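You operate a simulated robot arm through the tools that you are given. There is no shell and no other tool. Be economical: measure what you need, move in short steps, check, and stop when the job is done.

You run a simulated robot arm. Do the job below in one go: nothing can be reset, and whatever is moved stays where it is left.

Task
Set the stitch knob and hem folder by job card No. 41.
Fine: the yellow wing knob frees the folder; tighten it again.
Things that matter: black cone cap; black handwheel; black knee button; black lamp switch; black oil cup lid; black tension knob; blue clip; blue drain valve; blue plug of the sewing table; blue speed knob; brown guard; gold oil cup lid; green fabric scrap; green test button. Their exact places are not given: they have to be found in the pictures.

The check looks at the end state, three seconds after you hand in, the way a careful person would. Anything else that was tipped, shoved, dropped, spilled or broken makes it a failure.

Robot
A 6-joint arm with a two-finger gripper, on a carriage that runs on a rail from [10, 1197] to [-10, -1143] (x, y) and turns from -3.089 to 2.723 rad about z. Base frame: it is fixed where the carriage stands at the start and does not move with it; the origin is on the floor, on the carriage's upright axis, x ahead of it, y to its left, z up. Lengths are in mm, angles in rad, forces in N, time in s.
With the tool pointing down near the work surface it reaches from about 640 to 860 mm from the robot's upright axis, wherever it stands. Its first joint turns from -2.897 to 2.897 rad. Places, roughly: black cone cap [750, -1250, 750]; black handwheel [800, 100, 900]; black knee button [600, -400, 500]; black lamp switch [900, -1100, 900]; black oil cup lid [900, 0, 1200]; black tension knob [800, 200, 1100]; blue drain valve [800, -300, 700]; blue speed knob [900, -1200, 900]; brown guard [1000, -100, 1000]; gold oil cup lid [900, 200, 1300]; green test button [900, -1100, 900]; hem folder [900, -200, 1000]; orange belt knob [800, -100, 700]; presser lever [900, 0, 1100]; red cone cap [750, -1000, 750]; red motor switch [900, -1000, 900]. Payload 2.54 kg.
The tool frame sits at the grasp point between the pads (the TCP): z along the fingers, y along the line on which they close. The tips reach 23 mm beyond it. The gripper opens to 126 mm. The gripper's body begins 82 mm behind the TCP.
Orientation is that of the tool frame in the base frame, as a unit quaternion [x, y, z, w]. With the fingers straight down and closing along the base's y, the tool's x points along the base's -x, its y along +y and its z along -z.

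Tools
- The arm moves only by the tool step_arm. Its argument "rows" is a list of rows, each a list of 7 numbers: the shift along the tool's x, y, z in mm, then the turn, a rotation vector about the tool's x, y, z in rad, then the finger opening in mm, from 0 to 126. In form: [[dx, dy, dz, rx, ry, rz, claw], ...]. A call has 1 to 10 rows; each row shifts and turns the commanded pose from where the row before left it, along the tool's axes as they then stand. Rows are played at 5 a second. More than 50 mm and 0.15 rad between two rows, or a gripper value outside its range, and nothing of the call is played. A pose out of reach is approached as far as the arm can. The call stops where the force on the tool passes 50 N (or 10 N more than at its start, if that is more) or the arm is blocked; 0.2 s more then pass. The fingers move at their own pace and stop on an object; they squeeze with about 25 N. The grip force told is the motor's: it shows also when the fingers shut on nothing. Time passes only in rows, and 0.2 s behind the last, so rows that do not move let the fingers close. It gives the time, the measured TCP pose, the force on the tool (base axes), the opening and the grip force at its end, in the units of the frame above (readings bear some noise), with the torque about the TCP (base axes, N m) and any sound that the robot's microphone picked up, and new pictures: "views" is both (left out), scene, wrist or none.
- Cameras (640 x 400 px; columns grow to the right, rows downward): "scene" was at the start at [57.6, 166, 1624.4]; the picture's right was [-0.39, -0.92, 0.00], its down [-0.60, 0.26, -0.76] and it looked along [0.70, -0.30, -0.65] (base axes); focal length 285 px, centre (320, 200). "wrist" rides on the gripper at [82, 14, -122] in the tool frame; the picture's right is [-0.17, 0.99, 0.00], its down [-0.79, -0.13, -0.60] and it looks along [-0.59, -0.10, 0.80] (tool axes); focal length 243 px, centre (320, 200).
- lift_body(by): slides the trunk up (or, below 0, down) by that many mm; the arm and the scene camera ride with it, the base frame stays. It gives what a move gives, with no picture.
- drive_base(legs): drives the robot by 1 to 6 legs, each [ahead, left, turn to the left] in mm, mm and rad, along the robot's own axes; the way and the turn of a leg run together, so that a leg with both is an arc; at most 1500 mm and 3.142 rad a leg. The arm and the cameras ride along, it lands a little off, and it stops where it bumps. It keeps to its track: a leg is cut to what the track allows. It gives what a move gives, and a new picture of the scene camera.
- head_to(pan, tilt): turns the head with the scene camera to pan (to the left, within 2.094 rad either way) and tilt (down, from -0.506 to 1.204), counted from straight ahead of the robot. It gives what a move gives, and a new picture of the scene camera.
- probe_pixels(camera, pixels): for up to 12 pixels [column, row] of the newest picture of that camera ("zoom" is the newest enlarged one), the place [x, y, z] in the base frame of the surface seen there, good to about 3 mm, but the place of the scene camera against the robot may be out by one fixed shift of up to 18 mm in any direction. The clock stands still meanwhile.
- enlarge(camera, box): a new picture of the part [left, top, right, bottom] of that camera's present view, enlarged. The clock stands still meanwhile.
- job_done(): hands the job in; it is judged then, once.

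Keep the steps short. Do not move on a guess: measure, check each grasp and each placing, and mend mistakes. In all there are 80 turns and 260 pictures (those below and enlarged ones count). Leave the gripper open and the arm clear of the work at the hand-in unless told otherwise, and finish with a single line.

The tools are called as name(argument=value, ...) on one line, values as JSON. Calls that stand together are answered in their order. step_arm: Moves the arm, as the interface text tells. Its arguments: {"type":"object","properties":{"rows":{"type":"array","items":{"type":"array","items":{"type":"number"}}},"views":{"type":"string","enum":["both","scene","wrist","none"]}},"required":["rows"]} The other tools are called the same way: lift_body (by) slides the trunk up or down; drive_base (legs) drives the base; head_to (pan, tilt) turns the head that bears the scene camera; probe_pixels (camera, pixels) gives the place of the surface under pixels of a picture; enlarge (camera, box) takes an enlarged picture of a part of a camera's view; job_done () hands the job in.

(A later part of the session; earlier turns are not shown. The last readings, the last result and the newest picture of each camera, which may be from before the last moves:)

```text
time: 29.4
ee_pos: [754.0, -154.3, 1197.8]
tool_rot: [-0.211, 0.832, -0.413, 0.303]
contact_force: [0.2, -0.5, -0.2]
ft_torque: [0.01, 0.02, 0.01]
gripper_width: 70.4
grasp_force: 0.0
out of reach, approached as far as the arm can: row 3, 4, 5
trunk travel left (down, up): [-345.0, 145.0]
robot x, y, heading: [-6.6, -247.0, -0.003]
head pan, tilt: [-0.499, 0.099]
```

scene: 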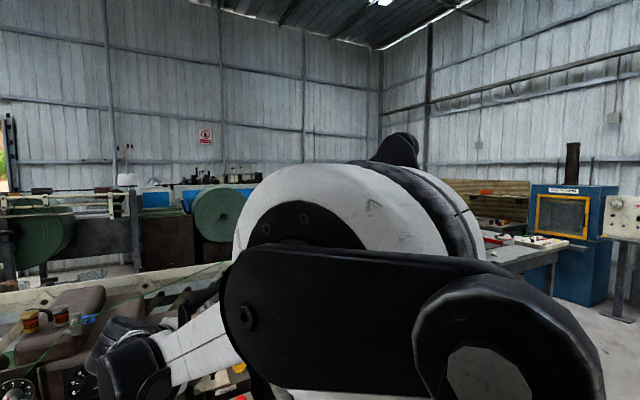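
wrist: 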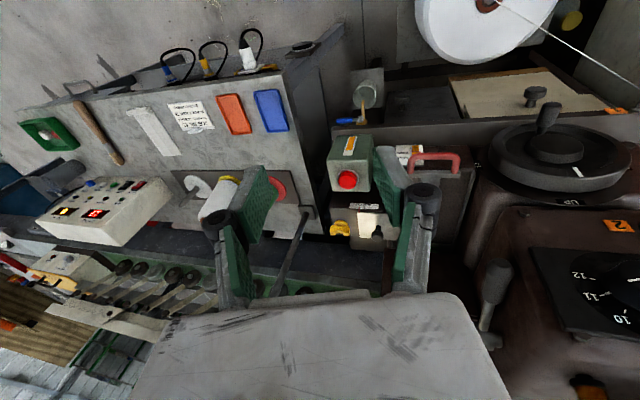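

Not quite as thought. I bring the tool back to the earlier horizontal attitude (which worked), then will pitch down from a lower place.

step_arm(rows=[[0, 0, -10, -0.034, -0.089, 0.105, 70], [0, 0, -10, -0.034, -0.089, 0.105, 70], [0, 0, -10, -0.034, -0.089, 0.105, 70], [0, 0, -10, -0.034, -0.089, 0.105, 70], [0, 0, -10, -0.034, -0.089, 0.105, 70], [0, 0, -10, -0.034, -0.089, 0.105, 70], [0, 0, -10, -0.034, -0.089, 0.105, 70], [0, 0, -10, -0.034, -0.089, 0.105, 70], [0, 0, -10, -0.034, -0.089, 0.105, 70]], views="scene")

```text
time: 31.4
ee_pos: [679.4, -129.2, 1230.2]
tool_rot: [-0.013, 0.72, 0.006, 0.693]
contact_force: [-1.0, -1.4, 0.0]
ft_torque: [0.02, 0.02, -0.02]
gripper_width: 70.0
grasp_force: 0.0
trunk travel left (down, up): [-345.0, 145.0]
robot x, y, heading: [-4.2, -246.9, -0.001]
head pan, tilt: [-0.499, 0.099]
```

scene: 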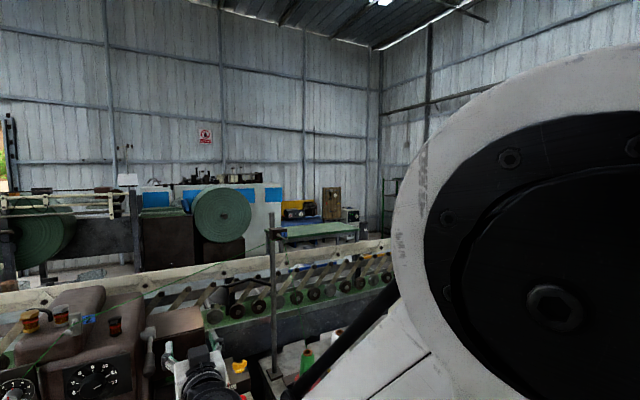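

Horizontal reached. Lower and retract a bit, then pitch down, watching for limits.

step_arm(rows=[[20, -25, -20, 0, 0, 0, 70], [20, -25, -20, 0, 0, 0, 70], [20, -20, -20, 0, 0, 0, 70], [0, 0, 0, 0, 0.14, 0, 70], [0, 0, 0, 0, 0.14, 0, 70], [0, 0, 0, 0, 0.14, 0, 70], [0, 0, 0, 0, 0.14, 0, 70]], views="scene")

```text
time: 33.0
ee_pos: [615.4, -185.9, 1172.5]
tool_rot: [-0.005, 0.871, -0.008, 0.491]
contact_force: [-0.1, 1.2, 1.2]
ft_torque: [-0.03, 0.01, -0.04]
gripper_width: 69.6
grasp_force: 0.0
out of reach, approached as far as the arm can: row 4, 7
trunk travel left (down, up): [-345.0, 145.0]
robot x, y, heading: [-0.4, -249.6, 0.001]
head pan, tilt: [-0.499, 0.099]
```

scene: 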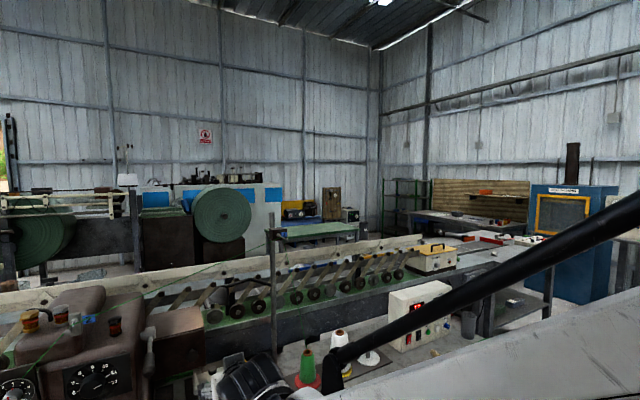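

step_arm(rows=[[-15, 0, 26, 0, 0, 0, 70], [-15, 0, 26, 0, 0, 0, 70], [0, 0, 0, 0, 0.14, 0, 70], [0, 0, 0, 0, 0.14, 0, 70], [0, 0, 0, 0, 0.14, 0, 70], [0, 0, 0, 0, 0.14, 0, 70]], views="scene")

```text
time: 34.4
ee_pos: [652.5, -94.8, 1170.7]
tool_rot: [0.007, 0.967, -0.05, 0.248]
contact_force: [-0.3, -0.8, 0.2]
ft_torque: [0.01, 0.0, 0.0]
gripper_width: 70.0
grasp_force: 0.1
out of reach, approached as far as the arm can: row 1, 2, 3, 4, 5, 6
trunk travel left (down, up): [-345.0, 145.0]
robot x, y, heading: [0.0, -250.5, -0.003]
head pan, tilt: [-0.499, 0.099]
```

scene: 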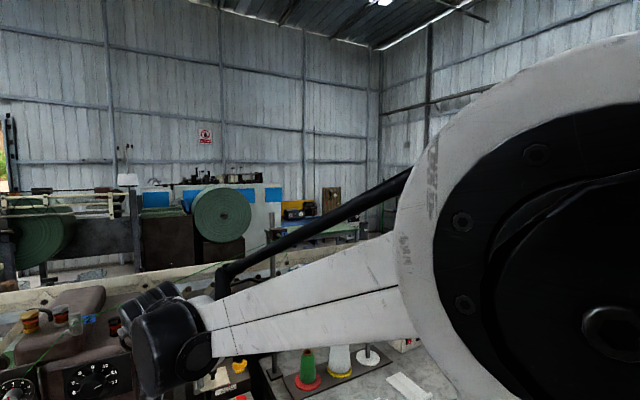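

The arm keeps settling at about +0.25 rad azimuth: likely the first joint or arm plane is limited there. I turn the base right 0.3 rad and retry levelling.

drive_base(legs=[[0, 0, -0.3]])

step_arm(rows=[[0, 0, 0, 0, 0, 0, 70]], views="none")

```text
time: 35.8
ee_pos: [669.7, -292.7, 1170.6]
tool_rot: [0.149, 0.956, -0.086, 0.239]
contact_force: [-0.7, 0.4, -0.9]
ft_torque: [-0.02, 0.0, 0.01]
gripper_width: 70.0
grasp_force: 0.1
trunk travel left (down, up): [-345.0, 145.0]
robot x, y, heading: [-2.6, -249.6, -0.3]
head pan, tilt: [-0.499, 0.099]
```

scene: 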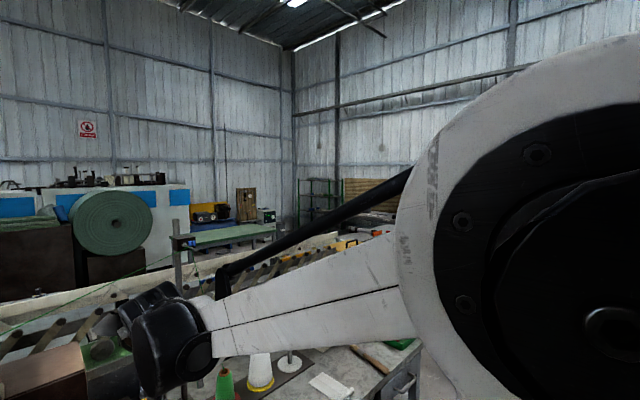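

```text
time: 36.2
ee_pos: [667.9, -292.5, 1171.8]
tool_rot: [0.149, 0.955, -0.086, 0.24]
contact_force: [-1.6, -0.2, -0.1]
ft_torque: [-0.02, 0.02, -0.02]
gripper_width: 70.2
grasp_force: 0.0
trunk travel left (down, up): [-345.0, 145.0]
robot x, y, heading: [-8.5, -248.2, -0.3]
head pan, tilt: [-0.499, 0.099]
```

step_arm(rows=[[0, 0, 0, -0.035, 0.098, -0.06, 70], [0, 0, 0, -0.035, 0.098, -0.06, 70], [0, 0, 0, -0.035, 0.098, -0.06, 70], [0, 0, 0, -0.035, 0.098, -0.06, 70], [0, 0, 0, -0.035, 0.098, -0.06, 70]], views="none")

```text
time: 37.4
ee_pos: [665.7, -256.9, 1171.7]
tool_rot: [0.027, 0.99, -0.139, 0.018]
contact_force: [0.1, 0.6, 1.0]
ft_torque: [0.01, 0.02, -0.03]
gripper_width: 70.1
grasp_force: 0.0
out of reach, approached as far as the arm can: row 1, 2, 3, 4, 5
trunk travel left (down, up): [-345.0, 145.0]
robot x, y, heading: [-2.3, -250.3, -0.298]
head pan, tilt: [-0.499, 0.099]
```

Same lean remains, so the forearm-roll joint is at its limit. I look at the forearm again to plan a no-twist unwinding around its axis.

head_to(pan=-0.3, tilt=0.35)

```text
time: 38.1
ee_pos: [665.7, -255.5, 1171.8]
tool_rot: [0.028, 0.99, -0.138, 0.021]
contact_force: [0.7, 0.1, -0.3]
ft_torque: [0.0, -0.01, 0.0]
gripper_width: 70.2
grasp_force: 0.1
trunk travel left (down, up): [-345.0, 145.0]
robot x, y, heading: [-1.8, -248.3, -0.296]
head pan, tilt: [-0.3, 0.351]
```

scene: 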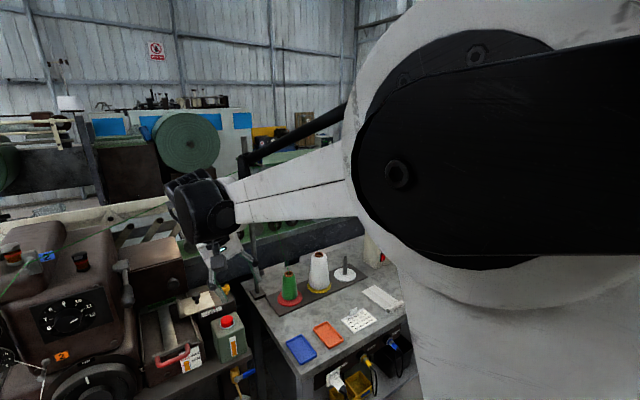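

probe_pixels(camera="scene", pixels=[[245, 190], [245, 215], [340, 155], [340, 205], [345, 180], [200, 205], [222, 215], [310, 120], [395, 172], [240, 203]])

enlarge(camera="scene", box=[140, 140, 300, 310])

```text
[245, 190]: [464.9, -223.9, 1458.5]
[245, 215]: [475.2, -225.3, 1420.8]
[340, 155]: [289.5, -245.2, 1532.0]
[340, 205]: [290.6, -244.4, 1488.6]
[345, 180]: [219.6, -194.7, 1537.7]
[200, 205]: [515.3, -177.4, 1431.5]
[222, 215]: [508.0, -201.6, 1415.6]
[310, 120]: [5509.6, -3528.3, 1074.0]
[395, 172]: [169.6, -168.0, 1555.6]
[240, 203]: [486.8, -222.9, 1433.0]
```

```text
2.35 times, centred on (220, 225) of scene
```

zoom: 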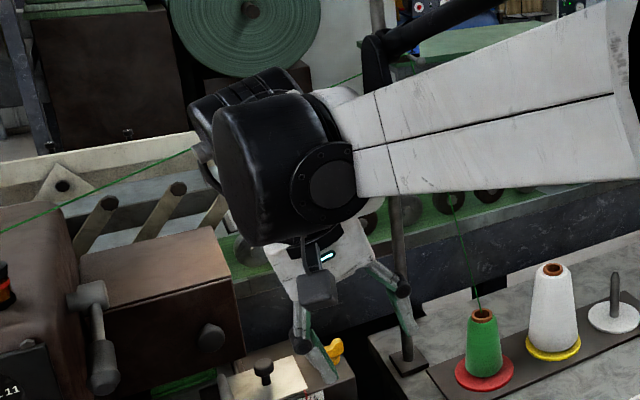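

Forearm axis ≈ 21° below horizontal. First pitch forward 0.7 rad, then sweep the tool direction round via −y to above, without twist, raising as it goes.

step_arm(rows=[[-15, 0, -9, 0, -0.14, 0, 70], [-15, 0, -9, 0, -0.14, 0, 70], [-15.7, 0, -8, 0, -0.14, 0, 70], [-16, 0, -7, 0, -0.14, 0, 70], [-16, 0, -6, 0, -0.14, 0, 70]], views="none")

step_arm(rows=[[-19.5, -15, -20, 0.103, -0.094, 0, 70], [-21.4, -12, -18, 0.073, -0.119, 0, 70], [-23.6, -8, -15, 0.037, -0.135, 0, 70], [-25.5, 0, -11.7, 0, -0.14, 0, 70]], views="none")

step_arm(rows=[[-26.7, 8, -8, -0.04, -0.134, 0, 70], [-27.6, 15, -4.7, -0.075, -0.118, 0, 70], [-28, 18, -2, -0.105, -0.092, 0, 70], [-28, 18, 0, -0.127, -0.06, 0, 70], [-28, 18, 3, -0.138, -0.022, 0, 70]], views="scene")

```text
time: 39.3
ee_pos: [725.9, -243.6, 1230.5]
tool_rot: [-0.023, 0.923, -0.14, 0.358]
contact_force: [0.1, 0.1, 0.0]
ft_torque: [-0.01, 0.0, 0.0]
gripper_width: 70.3
grasp_force: 0.2
trunk travel left (down, up): [-345.0, 145.0]
robot x, y, heading: [-5.7, -250.3, -0.301]
head pan, tilt: [-0.3, 0.351]
```

```text
time: 40.3
ee_pos: [730.5, -237.4, 1345.7]
tool_rot: [-0.029, 0.789, -0.23, 0.569]
contact_force: [0.6, 0.9, -0.7]
ft_torque: [-0.01, 0.02, 0.0]
gripper_width: 69.9
grasp_force: 0.0
trunk travel left (down, up): [-345.0, 145.0]
robot x, y, heading: [-3.5, -249.1, -0.297]
head pan, tilt: [-0.3, 0.351]
```

```text
time: 41.5
ee_pos: [742.6, -124.9, 1441.9]
tool_rot: [-0.178, 0.685, -0.051, 0.705]
contact_force: [0.9, 0.0, -0.3]
ft_torque: [-0.03, 0.01, 0.03]
gripper_width: 69.9
grasp_force: 0.0
out of reach, approached as far as the arm can: row 5
trunk travel left (down, up): [-345.0, 145.0]
robot x, y, heading: [-2.8, -250.7, -0.298]
head pan, tilt: [-0.3, 0.351]
```

scene: 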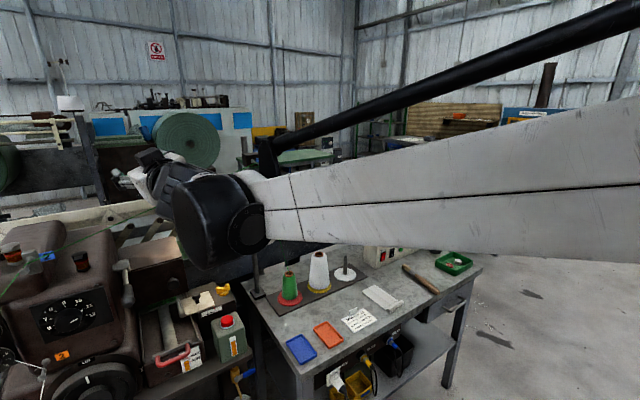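

That mostly worked. Now swing the tool down about the wrist, through the aligned direction.

step_arm(rows=[[36, 2.7, 0, -0.0095, 0.1315, 0.033, 70], [36, 2.7, 0, -0.0095, 0.1315, 0.033, 70], [36, 2.7, 0, -0.0095, 0.1315, 0.033, 70], [36, 2.7, 0, -0.0095, 0.1315, 0.033, 70], [36, 2.7, 0, -0.0095, 0.1315, 0.033, 70], [36, 2.7, 0, -0.0095, 0.1315, 0.033, 70]], views="scene")

```text
time: 42.9
ee_pos: [698.9, -154.8, 1275.7]
tool_rot: [-0.179, 0.885, -0.021, 0.429]
contact_force: [-0.1, 0.4, 0.2]
ft_torque: [-0.03, -0.01, 0.01]
gripper_width: 69.8
grasp_force: 0.0
out of reach, approached as far as the arm can: row 1, 2
trunk travel left (down, up): [-345.0, 145.0]
robot x, y, heading: [1.5, -250.4, -0.296]
head pan, tilt: [-0.3, 0.351]
```

scene: 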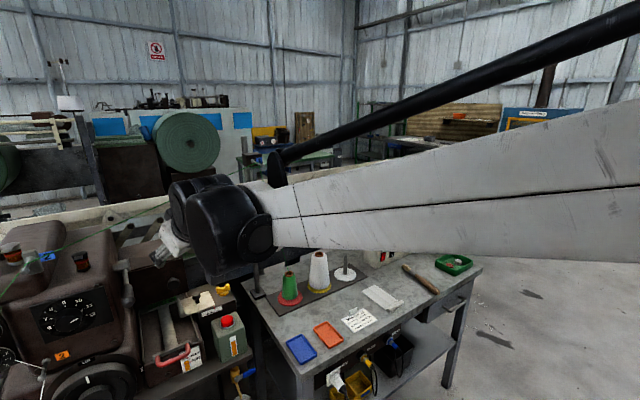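

step_arm(rows=[[33, 2, 0, -0.0063, 0.128, 0.053, 70], [33, 2, 0, -0.0063, 0.128, 0.053, 70], [33, 2, 0, -0.0063, 0.128, 0.053, 70], [33, 2, 0, -0.0063, 0.128, 0.053, 70], [25, 2, 0, -0.0063, 0.128, 0.053, 70], [20, 2, 0, -0.0063, 0.128, 0.053, 70], [10, 2, 0, -0.0063, 0.128, 0.053, 70]], views="both")

```text
time: 44.5
ee_pos: [549.4, -181.3, 1179.5]
tool_rot: [-0.001, 1.0, 0.0, -0.003]
contact_force: [-0.2, 0.0, 0.8]
ft_torque: [0.02, -0.04, 0.0]
gripper_width: 70.2
grasp_force: 0.0
trunk travel left (down, up): [-345.0, 145.0]
robot x, y, heading: [-3.2, -248.9, -0.298]
head pan, tilt: [-0.3, 0.351]
```

scene: 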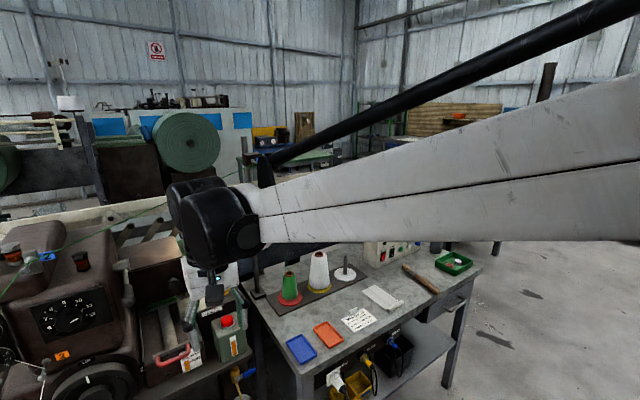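
wrist: 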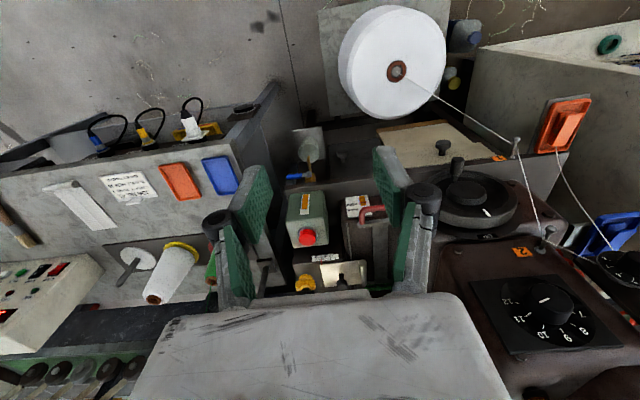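

The wrist is straight down again. Move forward to view the folder, staying high.

step_arm(rows=[[-40, -10, 0, 0, 0, 0, 70], [-40, -10, 0, 0, 0, 0, 70], [-40, -10, 10, 0, 0, 0, 70], [-40, -10, 10, 0, 0, 0, 70], [-40, -10, 10, 0, 0, 0, 70]], views="wrist")

enlarge(camera="wrist", box=[240, 180, 400, 290])

```text
time: 45.7
ee_pos: [748.9, -231.7, 1147.4]
tool_rot: [-0.001, 1.0, 0.0, -0.002]
contact_force: [0.2, 0.2, 1.1]
ft_torque: [0.02, -0.01, 0.03]
gripper_width: 69.8
grasp_force: 0.1
trunk travel left (down, up): [-345.0, 145.0]
robot x, y, heading: [-0.6, -248.0, -0.3]
head pan, tilt: [-0.3, 0.351]
```

wrist: 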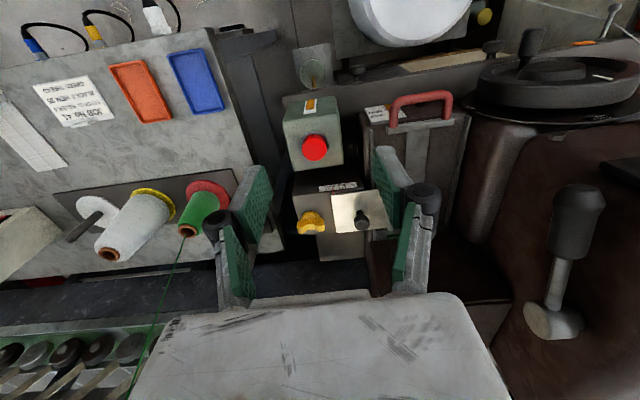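

```text
3.64 times, centred on (320, 235) of wrist
```

zoom: 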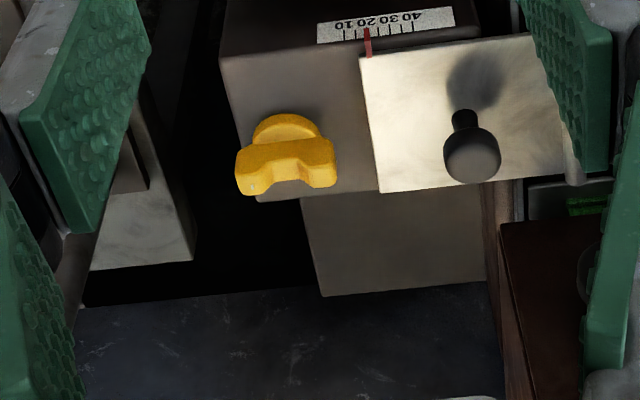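

probe_pixels(camera="zoom", pixels=[[245, 170], [325, 165], [285, 130], [285, 180], [285, 160], [255, 185], [472, 160], [450, 150], [497, 155], [440, 100], [365, 70], [385, 185]])

probe_pixels(camera="zoom", pixels=[[345, 34], [356, 33], [379, 31], [390, 29], [402, 28], [413, 27], [368, 45], [240, 100], [330, 230], [560, 160], [465, 115], [535, 50]])

```text
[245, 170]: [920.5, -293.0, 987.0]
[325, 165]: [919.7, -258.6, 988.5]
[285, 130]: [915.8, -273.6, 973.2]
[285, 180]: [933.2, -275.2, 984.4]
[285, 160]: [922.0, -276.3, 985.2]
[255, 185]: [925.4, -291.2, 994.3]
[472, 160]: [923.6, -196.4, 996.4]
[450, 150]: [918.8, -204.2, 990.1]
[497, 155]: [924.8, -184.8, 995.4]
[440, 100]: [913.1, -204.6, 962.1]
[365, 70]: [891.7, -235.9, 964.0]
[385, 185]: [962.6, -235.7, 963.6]
```

```text
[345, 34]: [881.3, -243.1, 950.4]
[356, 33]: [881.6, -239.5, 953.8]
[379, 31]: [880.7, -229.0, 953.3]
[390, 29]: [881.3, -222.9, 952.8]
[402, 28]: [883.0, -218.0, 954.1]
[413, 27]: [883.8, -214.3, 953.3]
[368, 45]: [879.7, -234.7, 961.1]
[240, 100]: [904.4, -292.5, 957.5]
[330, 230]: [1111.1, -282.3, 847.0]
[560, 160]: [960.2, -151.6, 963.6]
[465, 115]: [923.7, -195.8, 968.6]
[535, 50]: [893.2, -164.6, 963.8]
```

Scale ≈1 mm per unit; wing centre ≈(922,−276), top ≈ 988. Check the nearby obstacles: brown block, pole, thread.

probe_pixels(camera="wrist", pixels=[[470, 250], [430, 260], [480, 300], [500, 200], [465, 200], [178, 262], [160, 320], [575, 200], [545, 310], [240, 280], [380, 280]])

head_to(pan=-0.1, tilt=0.5)

```text
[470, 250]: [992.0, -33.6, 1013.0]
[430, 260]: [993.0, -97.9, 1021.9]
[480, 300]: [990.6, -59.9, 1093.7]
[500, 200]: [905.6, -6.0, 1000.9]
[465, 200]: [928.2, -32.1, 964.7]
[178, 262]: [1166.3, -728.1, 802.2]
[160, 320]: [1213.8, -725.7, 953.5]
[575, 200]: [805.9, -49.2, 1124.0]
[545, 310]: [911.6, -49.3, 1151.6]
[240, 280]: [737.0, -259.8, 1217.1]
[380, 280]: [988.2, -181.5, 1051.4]
```

```text
time: 46.5
ee_pos: [748.2, -232.4, 1147.9]
tool_rot: [0.0, 1.0, 0.0, -0.001]
contact_force: [-0.5, 0.5, 0.5]
ft_torque: [0.02, 0.0, -0.03]
gripper_width: 69.8
grasp_force: 0.0
trunk travel left (down, up): [-345.0, 145.0]
robot x, y, heading: [-2.9, -251.2, -0.295]
head pan, tilt: [-0.099, 0.499]
```

scene: 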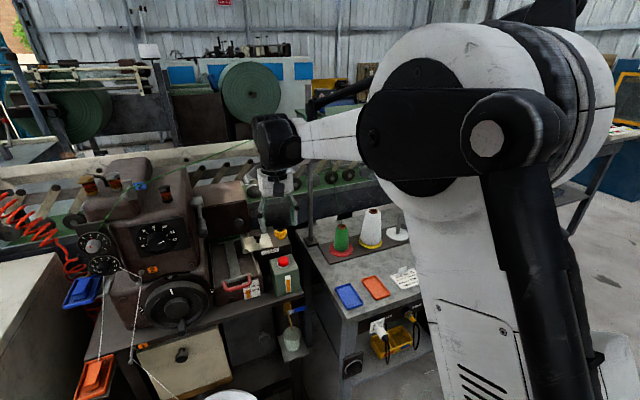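

Clear. Yaw the tool by +90° so the fingers close along x across the wing.

step_arm(rows=[[0, 0, 0, 0, 0, 0.1428, 60], [0, 0, 0, 0, 0, 0.1428, 60], [0, 0, 0, 0, 0, 0.1428, 60], [0, 0, 0, 0, 0, 0.1428, 60], [0, 0, 0, 0, 0, 0.1428, 60], [0, 0, 0, 0, 0, 0.1428, 60], [0, 0, 0, 0, 0, 0.1428, 60], [0, 0, 0, 0, 0, 0.1428, 60], [0, 0, 0, 0, 0, 0.1428, 60], [0, 0, 0, 0, 0, 0.1428, 60]], views="none")

step_arm(rows=[[0, 0, 0, 0, 0, 0.1428, 60], [0, 35, 0, 0, 0, 0, 60], [-20, 35, 0, 0, 0, 0, 60], [-20, 35, 0, 0, 0, 0, 60], [0, 35, 0, 0, 0, 0, 60], [0, 30, 20, 0, 0, 0, 60]], views="both")

```text
time: 48.7
ee_pos: [751.4, -231.8, 1146.7]
tool_rot: [0.654, 0.756, -0.001, -0.001]
contact_force: [0.2, 0.2, 0.2]
ft_torque: [-0.01, 0.01, 0.0]
gripper_width: 60.2
grasp_force: 0.1
trunk travel left (down, up): [-345.0, 145.0]
robot x, y, heading: [-0.3, -251.6, -0.293]
head pan, tilt: [-0.099, 0.499]
```

```text
time: 50.1
ee_pos: [921.1, -270.7, 1127.4]
tool_rot: [0.707, 0.708, -0.001, -0.002]
contact_force: [-0.5, 0.3, 0.1]
ft_torque: [0.04, 0.04, 0.02]
gripper_width: 60.0
grasp_force: 0.1
trunk travel left (down, up): [-345.0, 145.0]
robot x, y, heading: [-4.6, -248.0, -0.295]
head pan, tilt: [-0.099, 0.499]
```

scene: 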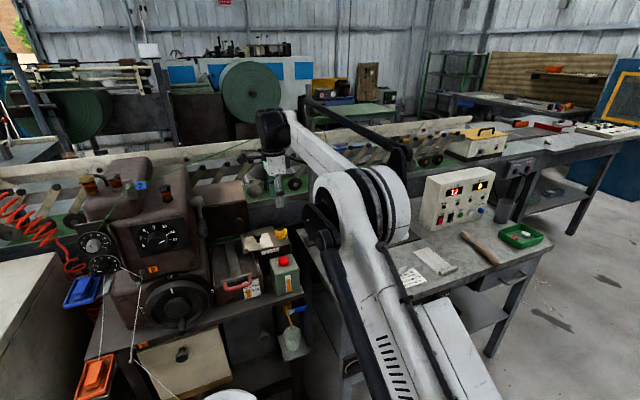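
wrist: 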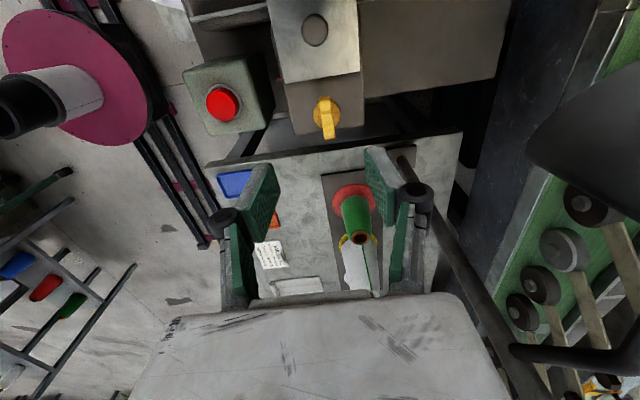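

Reach is fine. Re-measure the wing (325,118) and the pole.

enlarge(camera="wrist", box=[260, 60, 400, 160])

probe_pixels(camera="wrist", pixels=[[415, 185], [440, 220], [470, 270], [500, 310], [365, 260], [325, 115]])

```text
4.00 times, centred on (330, 110) of wrist
```

zoom: 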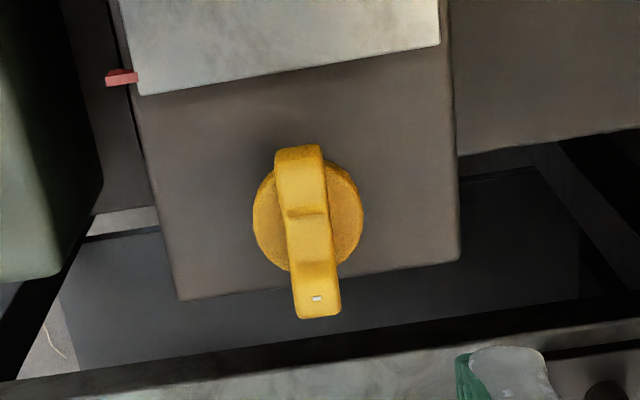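

```text
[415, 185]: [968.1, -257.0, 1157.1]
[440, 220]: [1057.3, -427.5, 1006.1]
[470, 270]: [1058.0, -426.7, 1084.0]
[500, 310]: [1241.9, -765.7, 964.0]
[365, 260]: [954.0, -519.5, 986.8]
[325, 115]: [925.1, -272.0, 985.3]
```

probe_pixels(camera="zoom", pixels=[[283, 165], [323, 165], [297, 155], [318, 305], [300, 300], [336, 300], [307, 235], [295, 235], [325, 235], [260, 220], [355, 210], [305, 190]])

```text
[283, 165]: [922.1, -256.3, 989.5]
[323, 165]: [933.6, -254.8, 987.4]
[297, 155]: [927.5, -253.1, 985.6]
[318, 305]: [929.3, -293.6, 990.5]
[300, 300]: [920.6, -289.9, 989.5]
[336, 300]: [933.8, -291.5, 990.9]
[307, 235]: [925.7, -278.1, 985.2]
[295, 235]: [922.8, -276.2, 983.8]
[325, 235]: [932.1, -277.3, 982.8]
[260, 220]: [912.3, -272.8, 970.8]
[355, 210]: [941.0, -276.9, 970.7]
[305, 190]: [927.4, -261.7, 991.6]
```

Wing centre (927.5, −274), thickness ≈13, top 990. Descend to z≈1010 then 997.

step_arm(rows=[[-4, 6.5, 30, 0, 0, 0, 50], [0, 0, 40, 0, 0, 0, 50], [0, 0, 40, 0, 0, 0, 50], [0, 0, 0, 0, 0, 0, 50]], views="wrist")

enlarge(camera="wrist", box=[220, 60, 440, 260])

```text
time: 51.1
ee_pos: [927.0, -274.8, 1018.4]
tool_rot: [0.706, 0.708, -0.002, -0.001]
contact_force: [0.4, -0.1, -0.3]
ft_torque: [0.02, 0.0, -0.01]
gripper_width: 50.0
grasp_force: 0.1
trunk travel left (down, up): [-345.0, 145.0]
robot x, y, heading: [0.2, -248.6, -0.293]
head pan, tilt: [-0.099, 0.499]
```

wrist: 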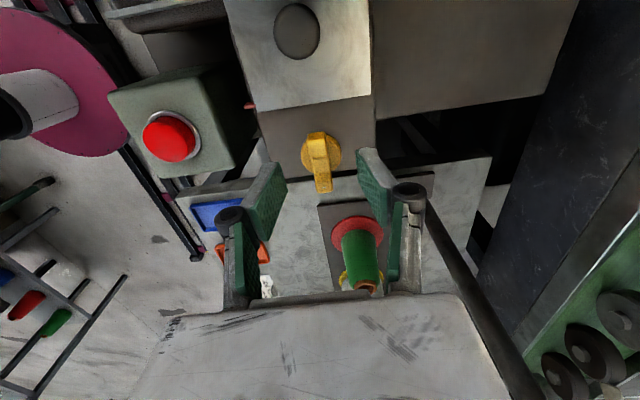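

```text
2.00 times, centred on (330, 160) of wrist
```

zoom: 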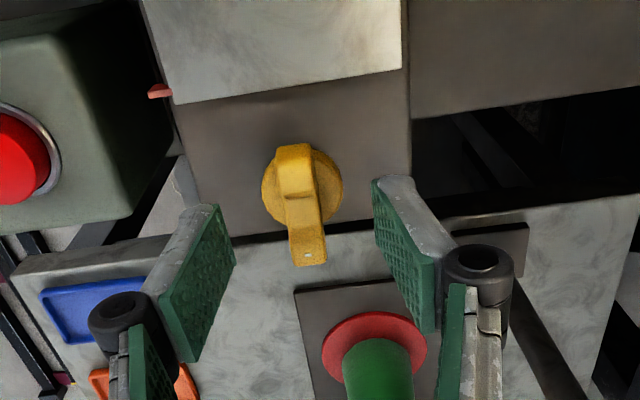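

Fingers straddle the wing symmetrically. Down 21 mm and close.

step_arm(rows=[[0, 0, 12, 0, 0, 0, 50], [0, 0, 9.5, 0, 0, 0, 50], [0, 0, 0, 0, 0, 0, 30], [0, 0, 0, 0, 0, 0, 8], [0, 0, 0, 0, 0, 0, 8], [0, 0, 0, 0, 0, 0, 8]], views="wrist")

```text
time: 52.5
ee_pos: [927.9, -276.3, 995.8]
tool_rot: [0.707, 0.707, -0.002, -0.001]
contact_force: [16.3, -0.1, 7.7]
ft_torque: [0.08, -0.39, 0.02]
gripper_width: 13.9
grasp_force: 40.6
trunk travel left (down, up): [-345.0, 145.0]
robot x, y, heading: [-4.4, -249.3, -0.294]
head pan, tilt: [-0.099, 0.499]
```

wrist: 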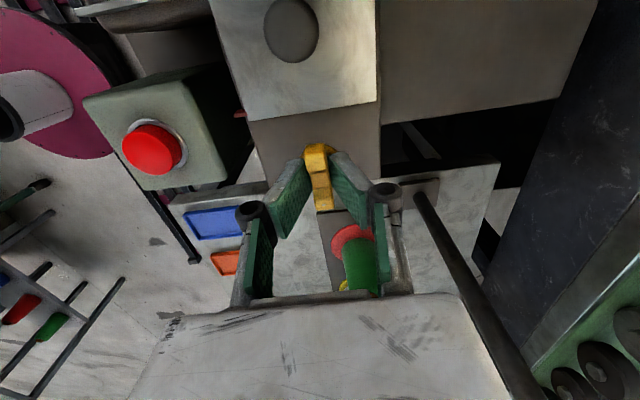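

Gripped (13.9 mm). Loosen: turn counter-clockwise (tool rz negative).

step_arm(rows=[[0, 1, 0, 0, 0, 0, 8], [0, 0, 0, 0, 0, -0.13, 8], [0, 0, 0, 0, 0, -0.13, 8], [0, 0, 0, 0, 0, -0.13, 8], [0, 0, 0, 0, 0, -0.13, 8], [0, 0, 0, 0, 0, -0.13, 8], [0, 0, 0, 0, 0, -0.13, 8]], views="wrist")

```text
time: 54.1
ee_pos: [926.9, -277.0, 995.3]
tool_rot: [0.384, 0.923, -0.002, -0.001]
contact_force: [-15.4, -1.2, 0.8]
ft_torque: [-0.56, -0.21, -0.03]
gripper_width: 14.0
grasp_force: 40.6
trunk travel left (down, up): [-345.0, 145.0]
robot x, y, heading: [-5.0, -250.3, -0.291]
head pan, tilt: [-0.099, 0.499]
```

wrist: 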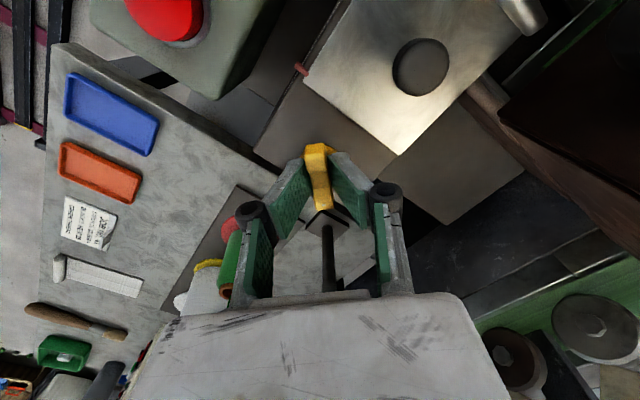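

It turns with the gripper. Continue to ≈90°.

step_arm(rows=[[0.3, 0.3, 0, 0, 0, -0.13, 8], [0, 0, 0, 0, 0, -0.13, 8], [0, 0, 0, 0, 0, -0.13, 8], [0, 0, 0, 0, 0, -0.13, 8], [0, 0, 0, 0, 0, -0.13, 8], [0, 0, 0, 0, 0, -0.13, 8], [0, 0, 0, 0, 0, 0, 8]], views="wrist")

```text
time: 55.7
ee_pos: [925.9, -276.8, 995.0]
tool_rot: [0.004, 1.0, 0.0, -0.001]
contact_force: [-22.6, -10.4, -2.0]
ft_torque: [-0.2, 1.04, -0.06]
gripper_width: 14.2
grasp_force: 40.1
trunk travel left (down, up): [-345.0, 145.0]
robot x, y, heading: [-2.6, -246.6, -0.299]
head pan, tilt: [-0.099, 0.499]
```

wrist: 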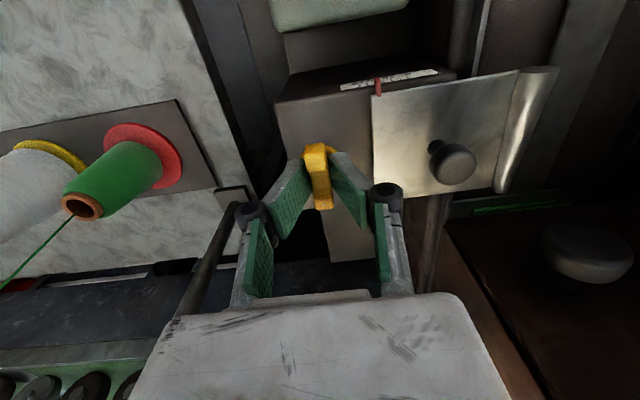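

Wing turned 90°. Release gently (to 36 mm so as not to touch the plate) and rise.

step_arm(rows=[[0, 0, 0, 0, 0, 0, 25], [0, 0, 0, 0, 0, 0, 36], [0, 0, 0, 0, 0, 0, 36], [0, 0, -25, 0, 0, 0, 36], [0, 0, -25, 0, 0, 0, 36], [0, 0, -20, 0, 0, 0, 50]], views="wrist")

enlarge(camera="wrist", box=[270, 50, 510, 220])

```text
time: 57.1
ee_pos: [928.6, -277.6, 1065.5]
tool_rot: [0.004, 1.0, 0.0, -0.002]
contact_force: [-0.9, -0.2, 0.5]
ft_torque: [-0.05, -0.04, 0.0]
gripper_width: 50.0
grasp_force: 0.0
trunk travel left (down, up): [-345.0, 145.0]
robot x, y, heading: [-4.0, -247.2, -0.296]
head pan, tilt: [-0.099, 0.499]
```

wrist: 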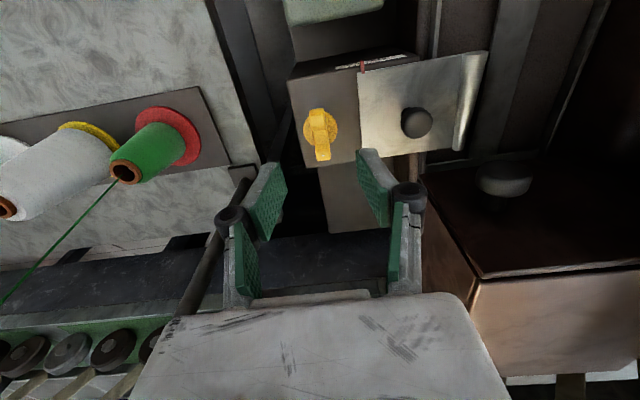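

```text
2.35 times, centred on (390, 135) of wrist
```

zoom: 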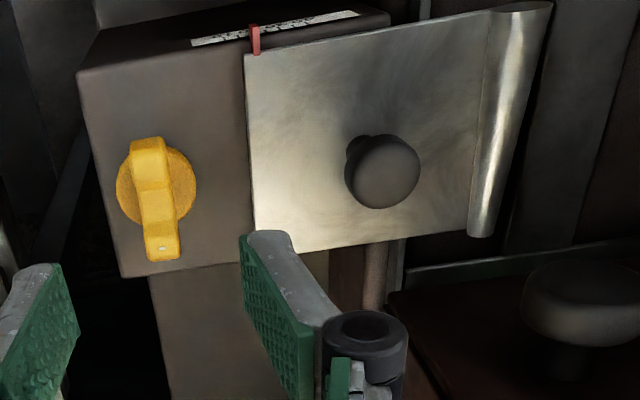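

probe_pixels(camera="zoom", pixels=[[383, 175], [352, 170], [415, 170], [385, 205], [385, 145], [352, 145], [250, 62], [255, 35], [490, 120], [270, 100]])

```text
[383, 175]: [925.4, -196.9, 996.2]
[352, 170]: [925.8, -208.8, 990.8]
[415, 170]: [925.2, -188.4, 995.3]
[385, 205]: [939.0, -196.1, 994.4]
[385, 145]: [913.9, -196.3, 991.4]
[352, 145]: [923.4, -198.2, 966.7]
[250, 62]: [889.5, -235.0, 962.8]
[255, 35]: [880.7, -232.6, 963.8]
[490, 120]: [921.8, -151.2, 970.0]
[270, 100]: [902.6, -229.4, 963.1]
```

Knob centre (925.5, −198). Move above and descend.

step_arm(rows=[[1.5, 40, 0, 0, 0, 0, 46], [1.5, 39.6, 0, 0, 0, 0, 46], [0, 0, 30, 0, 0, 0, 46], [0, 0, 25, 0, 0, 0, 46], [0, 0, 0, 0, 0, 0, 46]], views="wrist")

```text
time: 58.3
ee_pos: [927.1, -196.1, 1008.2]
tool_rot: [0.004, 1.0, 0.0, -0.002]
contact_force: [0.0, 0.3, -0.3]
ft_torque: [0.02, 0.0, -0.02]
gripper_width: 46.0
grasp_force: 0.1
trunk travel left (down, up): [-345.0, 145.0]
robot x, y, heading: [0.0, -250.5, -0.295]
head pan, tilt: [-0.099, 0.499]
```

wrist: 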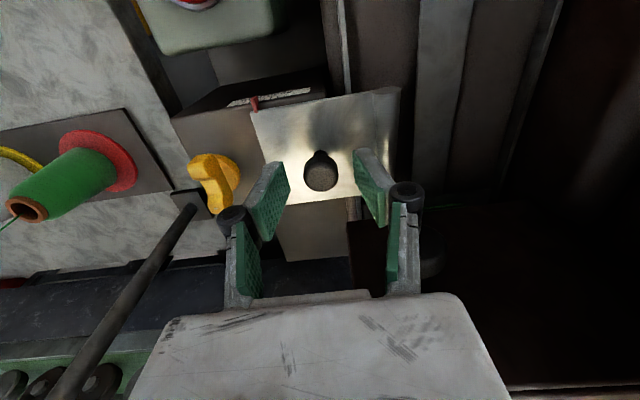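

step_arm(rows=[[1, -1.5, 13, 0, 0, 0, 46], [0, 0, 0, 0, 0, 0, 30], [0, 0, 0, 0, 0, 0, 16], [0, 0, 0, 0, 0, 0, 16], [0, 0, 0, 0, 0, 0, 16]], views="wrist")

enlarge(camera="wrist", box=[180, 60, 340, 160])

```text
time: 59.5
ee_pos: [926.5, -198.6, 995.9]
tool_rot: [0.004, 1.0, 0.0, -0.002]
contact_force: [-2.4, -0.8, -1.3]
ft_torque: [0.02, 0.1, 0.0]
gripper_width: 21.2
grasp_force: 45.0
trunk travel left (down, up): [-345.0, 145.0]
robot x, y, heading: [-1.1, -249.1, -0.297]
head pan, tilt: [-0.099, 0.499]
```

wrist: 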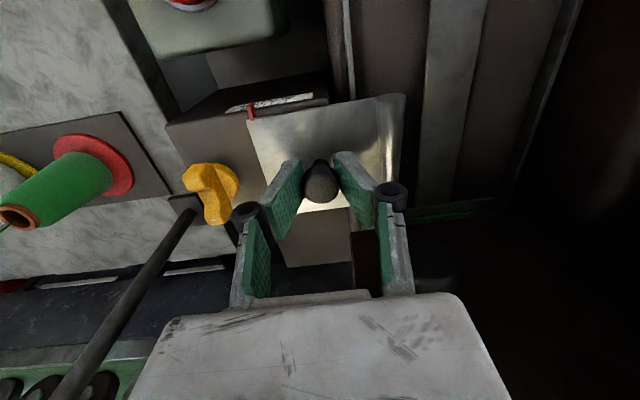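

```text
4.00 times, centred on (260, 110) of wrist
```

zoom: 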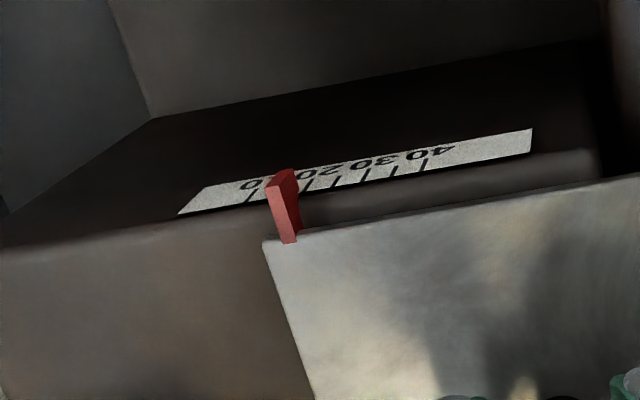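

Knob gripped (21 mm). Slide +y 14 mm in short steps, watching the force.

step_arm(rows=[[0, 4, 0, 0, 0, 0, 16], [0, 4, 0, 0, 0, 0, 16], [0, 3, 0, 0, 0, 0, 16], [0, 3, 0, 0, 0, 0, 16], [0, 0, 0, 0, 0, 0, 16]], views="wrist")

enlarge(camera="wrist", box=[180, 60, 340, 160])

enlarge(camera="scene", box=[230, 220, 310, 270])

```text
time: 60.7
ee_pos: [926.6, -183.9, 996.9]
tool_rot: [0.004, 1.0, 0.0, -0.001]
contact_force: [5.8, -0.5, -5.6]
ft_torque: [-0.05, -0.75, -0.04]
gripper_width: 21.2
grasp_force: 44.9
trunk travel left (down, up): [-345.0, 145.0]
robot x, y, heading: [-3.0, -248.8, -0.297]
head pan, tilt: [-0.099, 0.499]
```

wrist: 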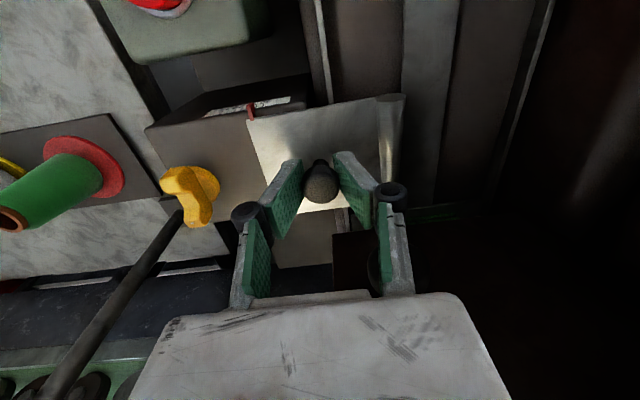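

```text
4.00 times, centred on (260, 110) of wrist
```

zoom: 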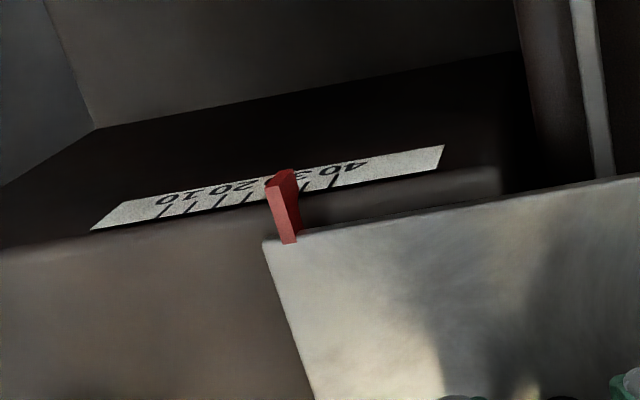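

```text
8.00 times, centred on (270, 245) of scene
```

zoom: 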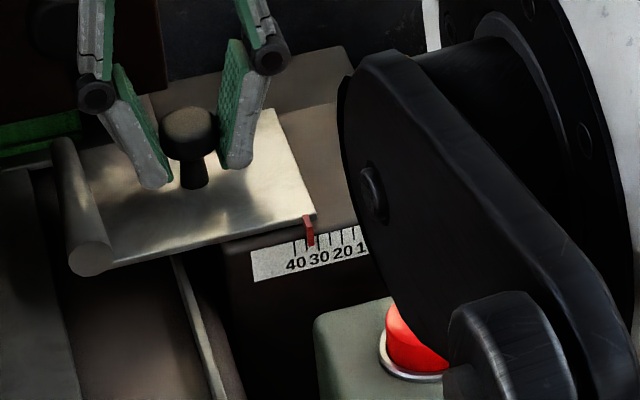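

Pointer is near 33–35. Measure it against the ticks.

probe_pixels(camera="zoom", pixels=[[295, 245], [319, 241], [331, 239], [343, 236], [354, 234], [309, 240], [308, 225]])

enlarge(camera="scene", box=[258, 242, 282, 257])

enlarge(camera="wrist", box=[210, 80, 290, 130])

```text
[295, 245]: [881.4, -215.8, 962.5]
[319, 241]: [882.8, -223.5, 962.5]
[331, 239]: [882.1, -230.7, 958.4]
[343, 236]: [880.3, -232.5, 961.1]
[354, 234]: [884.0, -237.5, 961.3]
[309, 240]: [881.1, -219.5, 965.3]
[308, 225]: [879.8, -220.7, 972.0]
```

```text
16.00 times, centred on (270, 250) of scene
```

zoom: 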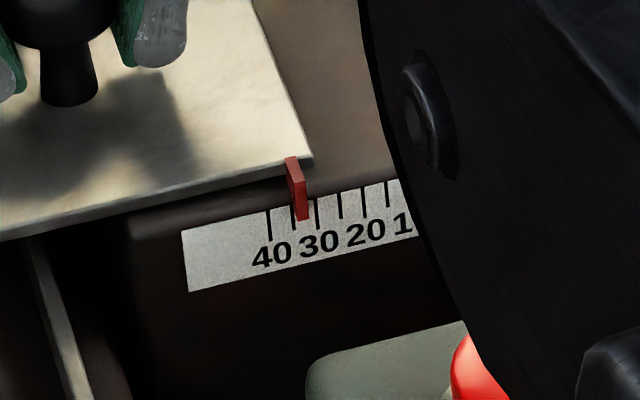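

```text
8.00 times, centred on (250, 105) of wrist
```

zoom: 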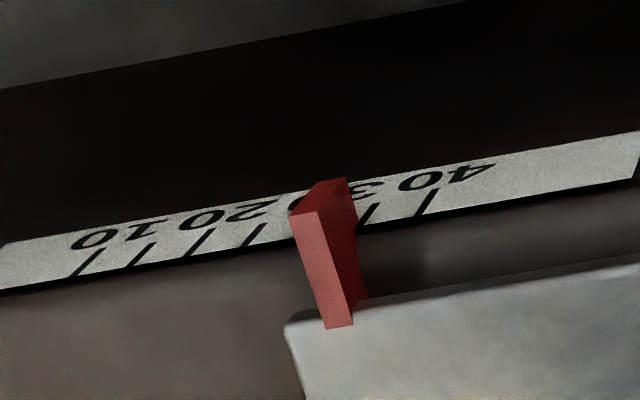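

Tick 35 shows just left of the pointer (293 vs pointer 303; 24 px = 5) → reads ≈33.3. Slide +1.7 mm more.

step_arm(rows=[[0, 1.7, 0, 0, 0, 0, 16], [0, 0, 0, 0, 0, 0, 16], [0, 0, 0, 0, 0, 0, 16]], views="wrist")

enlarge(camera="scene", box=[258, 242, 282, 257])

```text
time: 61.5
ee_pos: [925.3, -181.1, 997.0]
tool_rot: [0.005, 1.0, 0.001, -0.002]
contact_force: [14.1, -0.9, 0.6]
ft_torque: [0.01, -0.35, -0.01]
gripper_width: 20.6
grasp_force: 45.2
trunk travel left (down, up): [-345.0, 145.0]
robot x, y, heading: [-1.2, -247.6, -0.297]
head pan, tilt: [-0.099, 0.499]
```

wrist: 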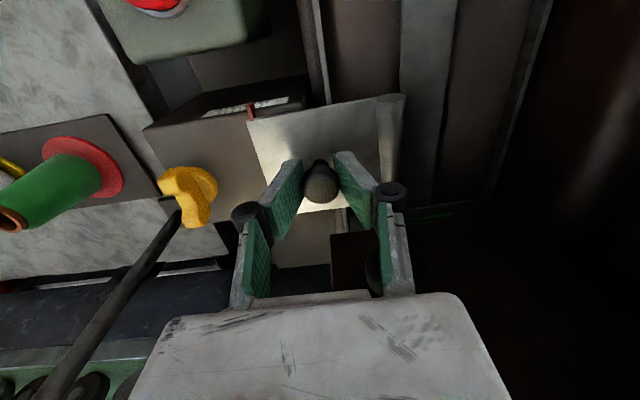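

```text
16.00 times, centred on (270, 250) of scene
```

zoom: 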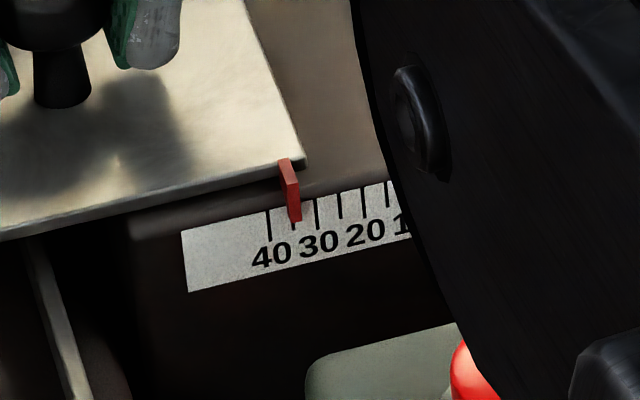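

The pointer sits over the 35 tick now. Release, rise, and recheck.

step_arm(rows=[[0, 0, 0, 0, 0, 0, 26], [0, 0, 0, 0, 0, 0, 46], [0, 0, 0, 0, 0, 0, 46], [0, 0, -30, 0, 0, 0, 46], [0, 0, -40, 0, 0, 0, 46]], views="wrist")

enlarge(camera="scene", box=[258, 242, 282, 257])

enlarge(camera="wrist", box=[180, 40, 340, 160])

```text
time: 62.7
ee_pos: [925.0, -182.6, 1066.7]
tool_rot: [0.004, 1.0, 0.0, -0.002]
contact_force: [-0.1, -0.3, -0.1]
ft_torque: [0.0, -0.02, -0.02]
gripper_width: 45.9
grasp_force: 0.0
trunk travel left (down, up): [-345.0, 145.0]
robot x, y, heading: [-2.1, -251.9, -0.294]
head pan, tilt: [-0.099, 0.499]
```

wrist: 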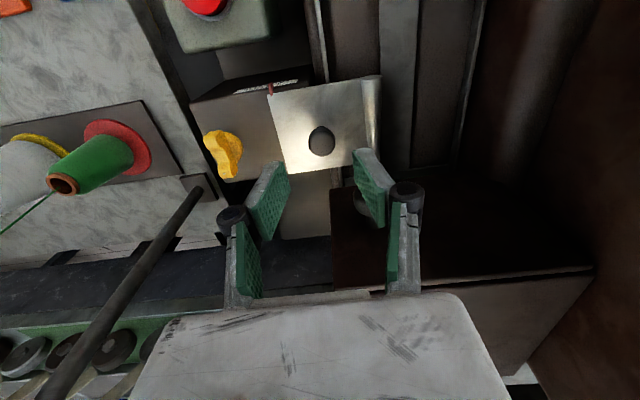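

```text
16.00 times, centred on (270, 250) of scene
```

zoom: 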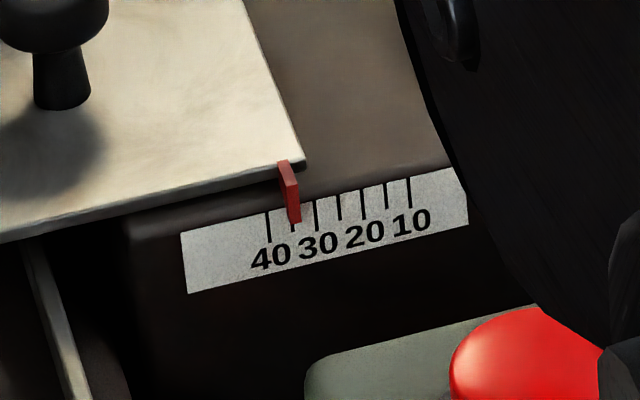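

```text
3.33 times, centred on (260, 100) of wrist
```

zoom: 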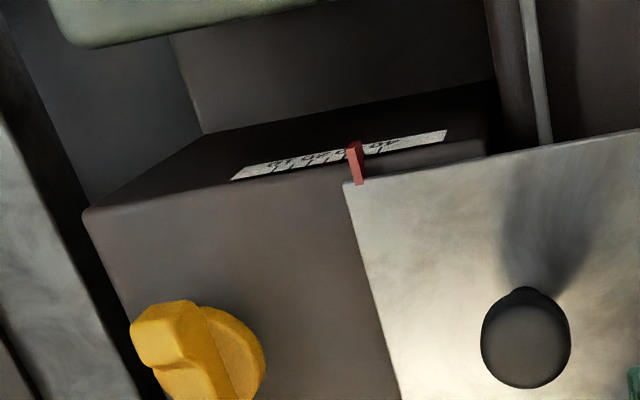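

Pointer at 35. Now go back over the wing knob (927, −276.5), fingers closing along y.

step_arm(rows=[[-1, -47, 0, 0, 0, 0, 44], [-1.5, -47, 0, 0, 0, 0, 44], [0, 0, 30, 0, 0, 0, 44], [0, 0, 15, 0, 0, 0, 44], [0, 0, 0, 0, 0, 0, 44]], views="wrist")

enlarge(camera="wrist", box=[260, 40, 460, 180])

```text
time: 63.9
ee_pos: [927.2, -275.7, 1021.3]
tool_rot: [0.004, 1.0, 0.0, -0.002]
contact_force: [0.0, 0.0, 0.4]
ft_torque: [0.01, 0.0, 0.0]
gripper_width: 44.1
grasp_force: 0.0
trunk travel left (down, up): [-345.0, 145.0]
robot x, y, heading: [1.8, -247.4, -0.295]
head pan, tilt: [-0.099, 0.499]
```

wrist: 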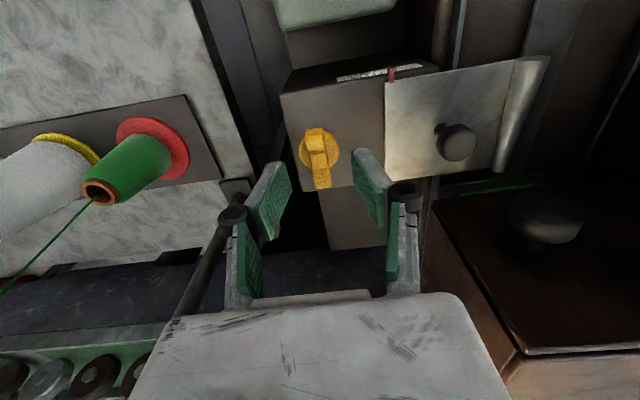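

```text
2.86 times, centred on (360, 110) of wrist
```

zoom: 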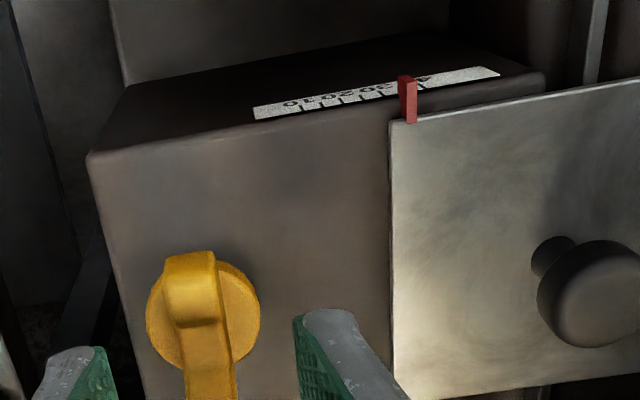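

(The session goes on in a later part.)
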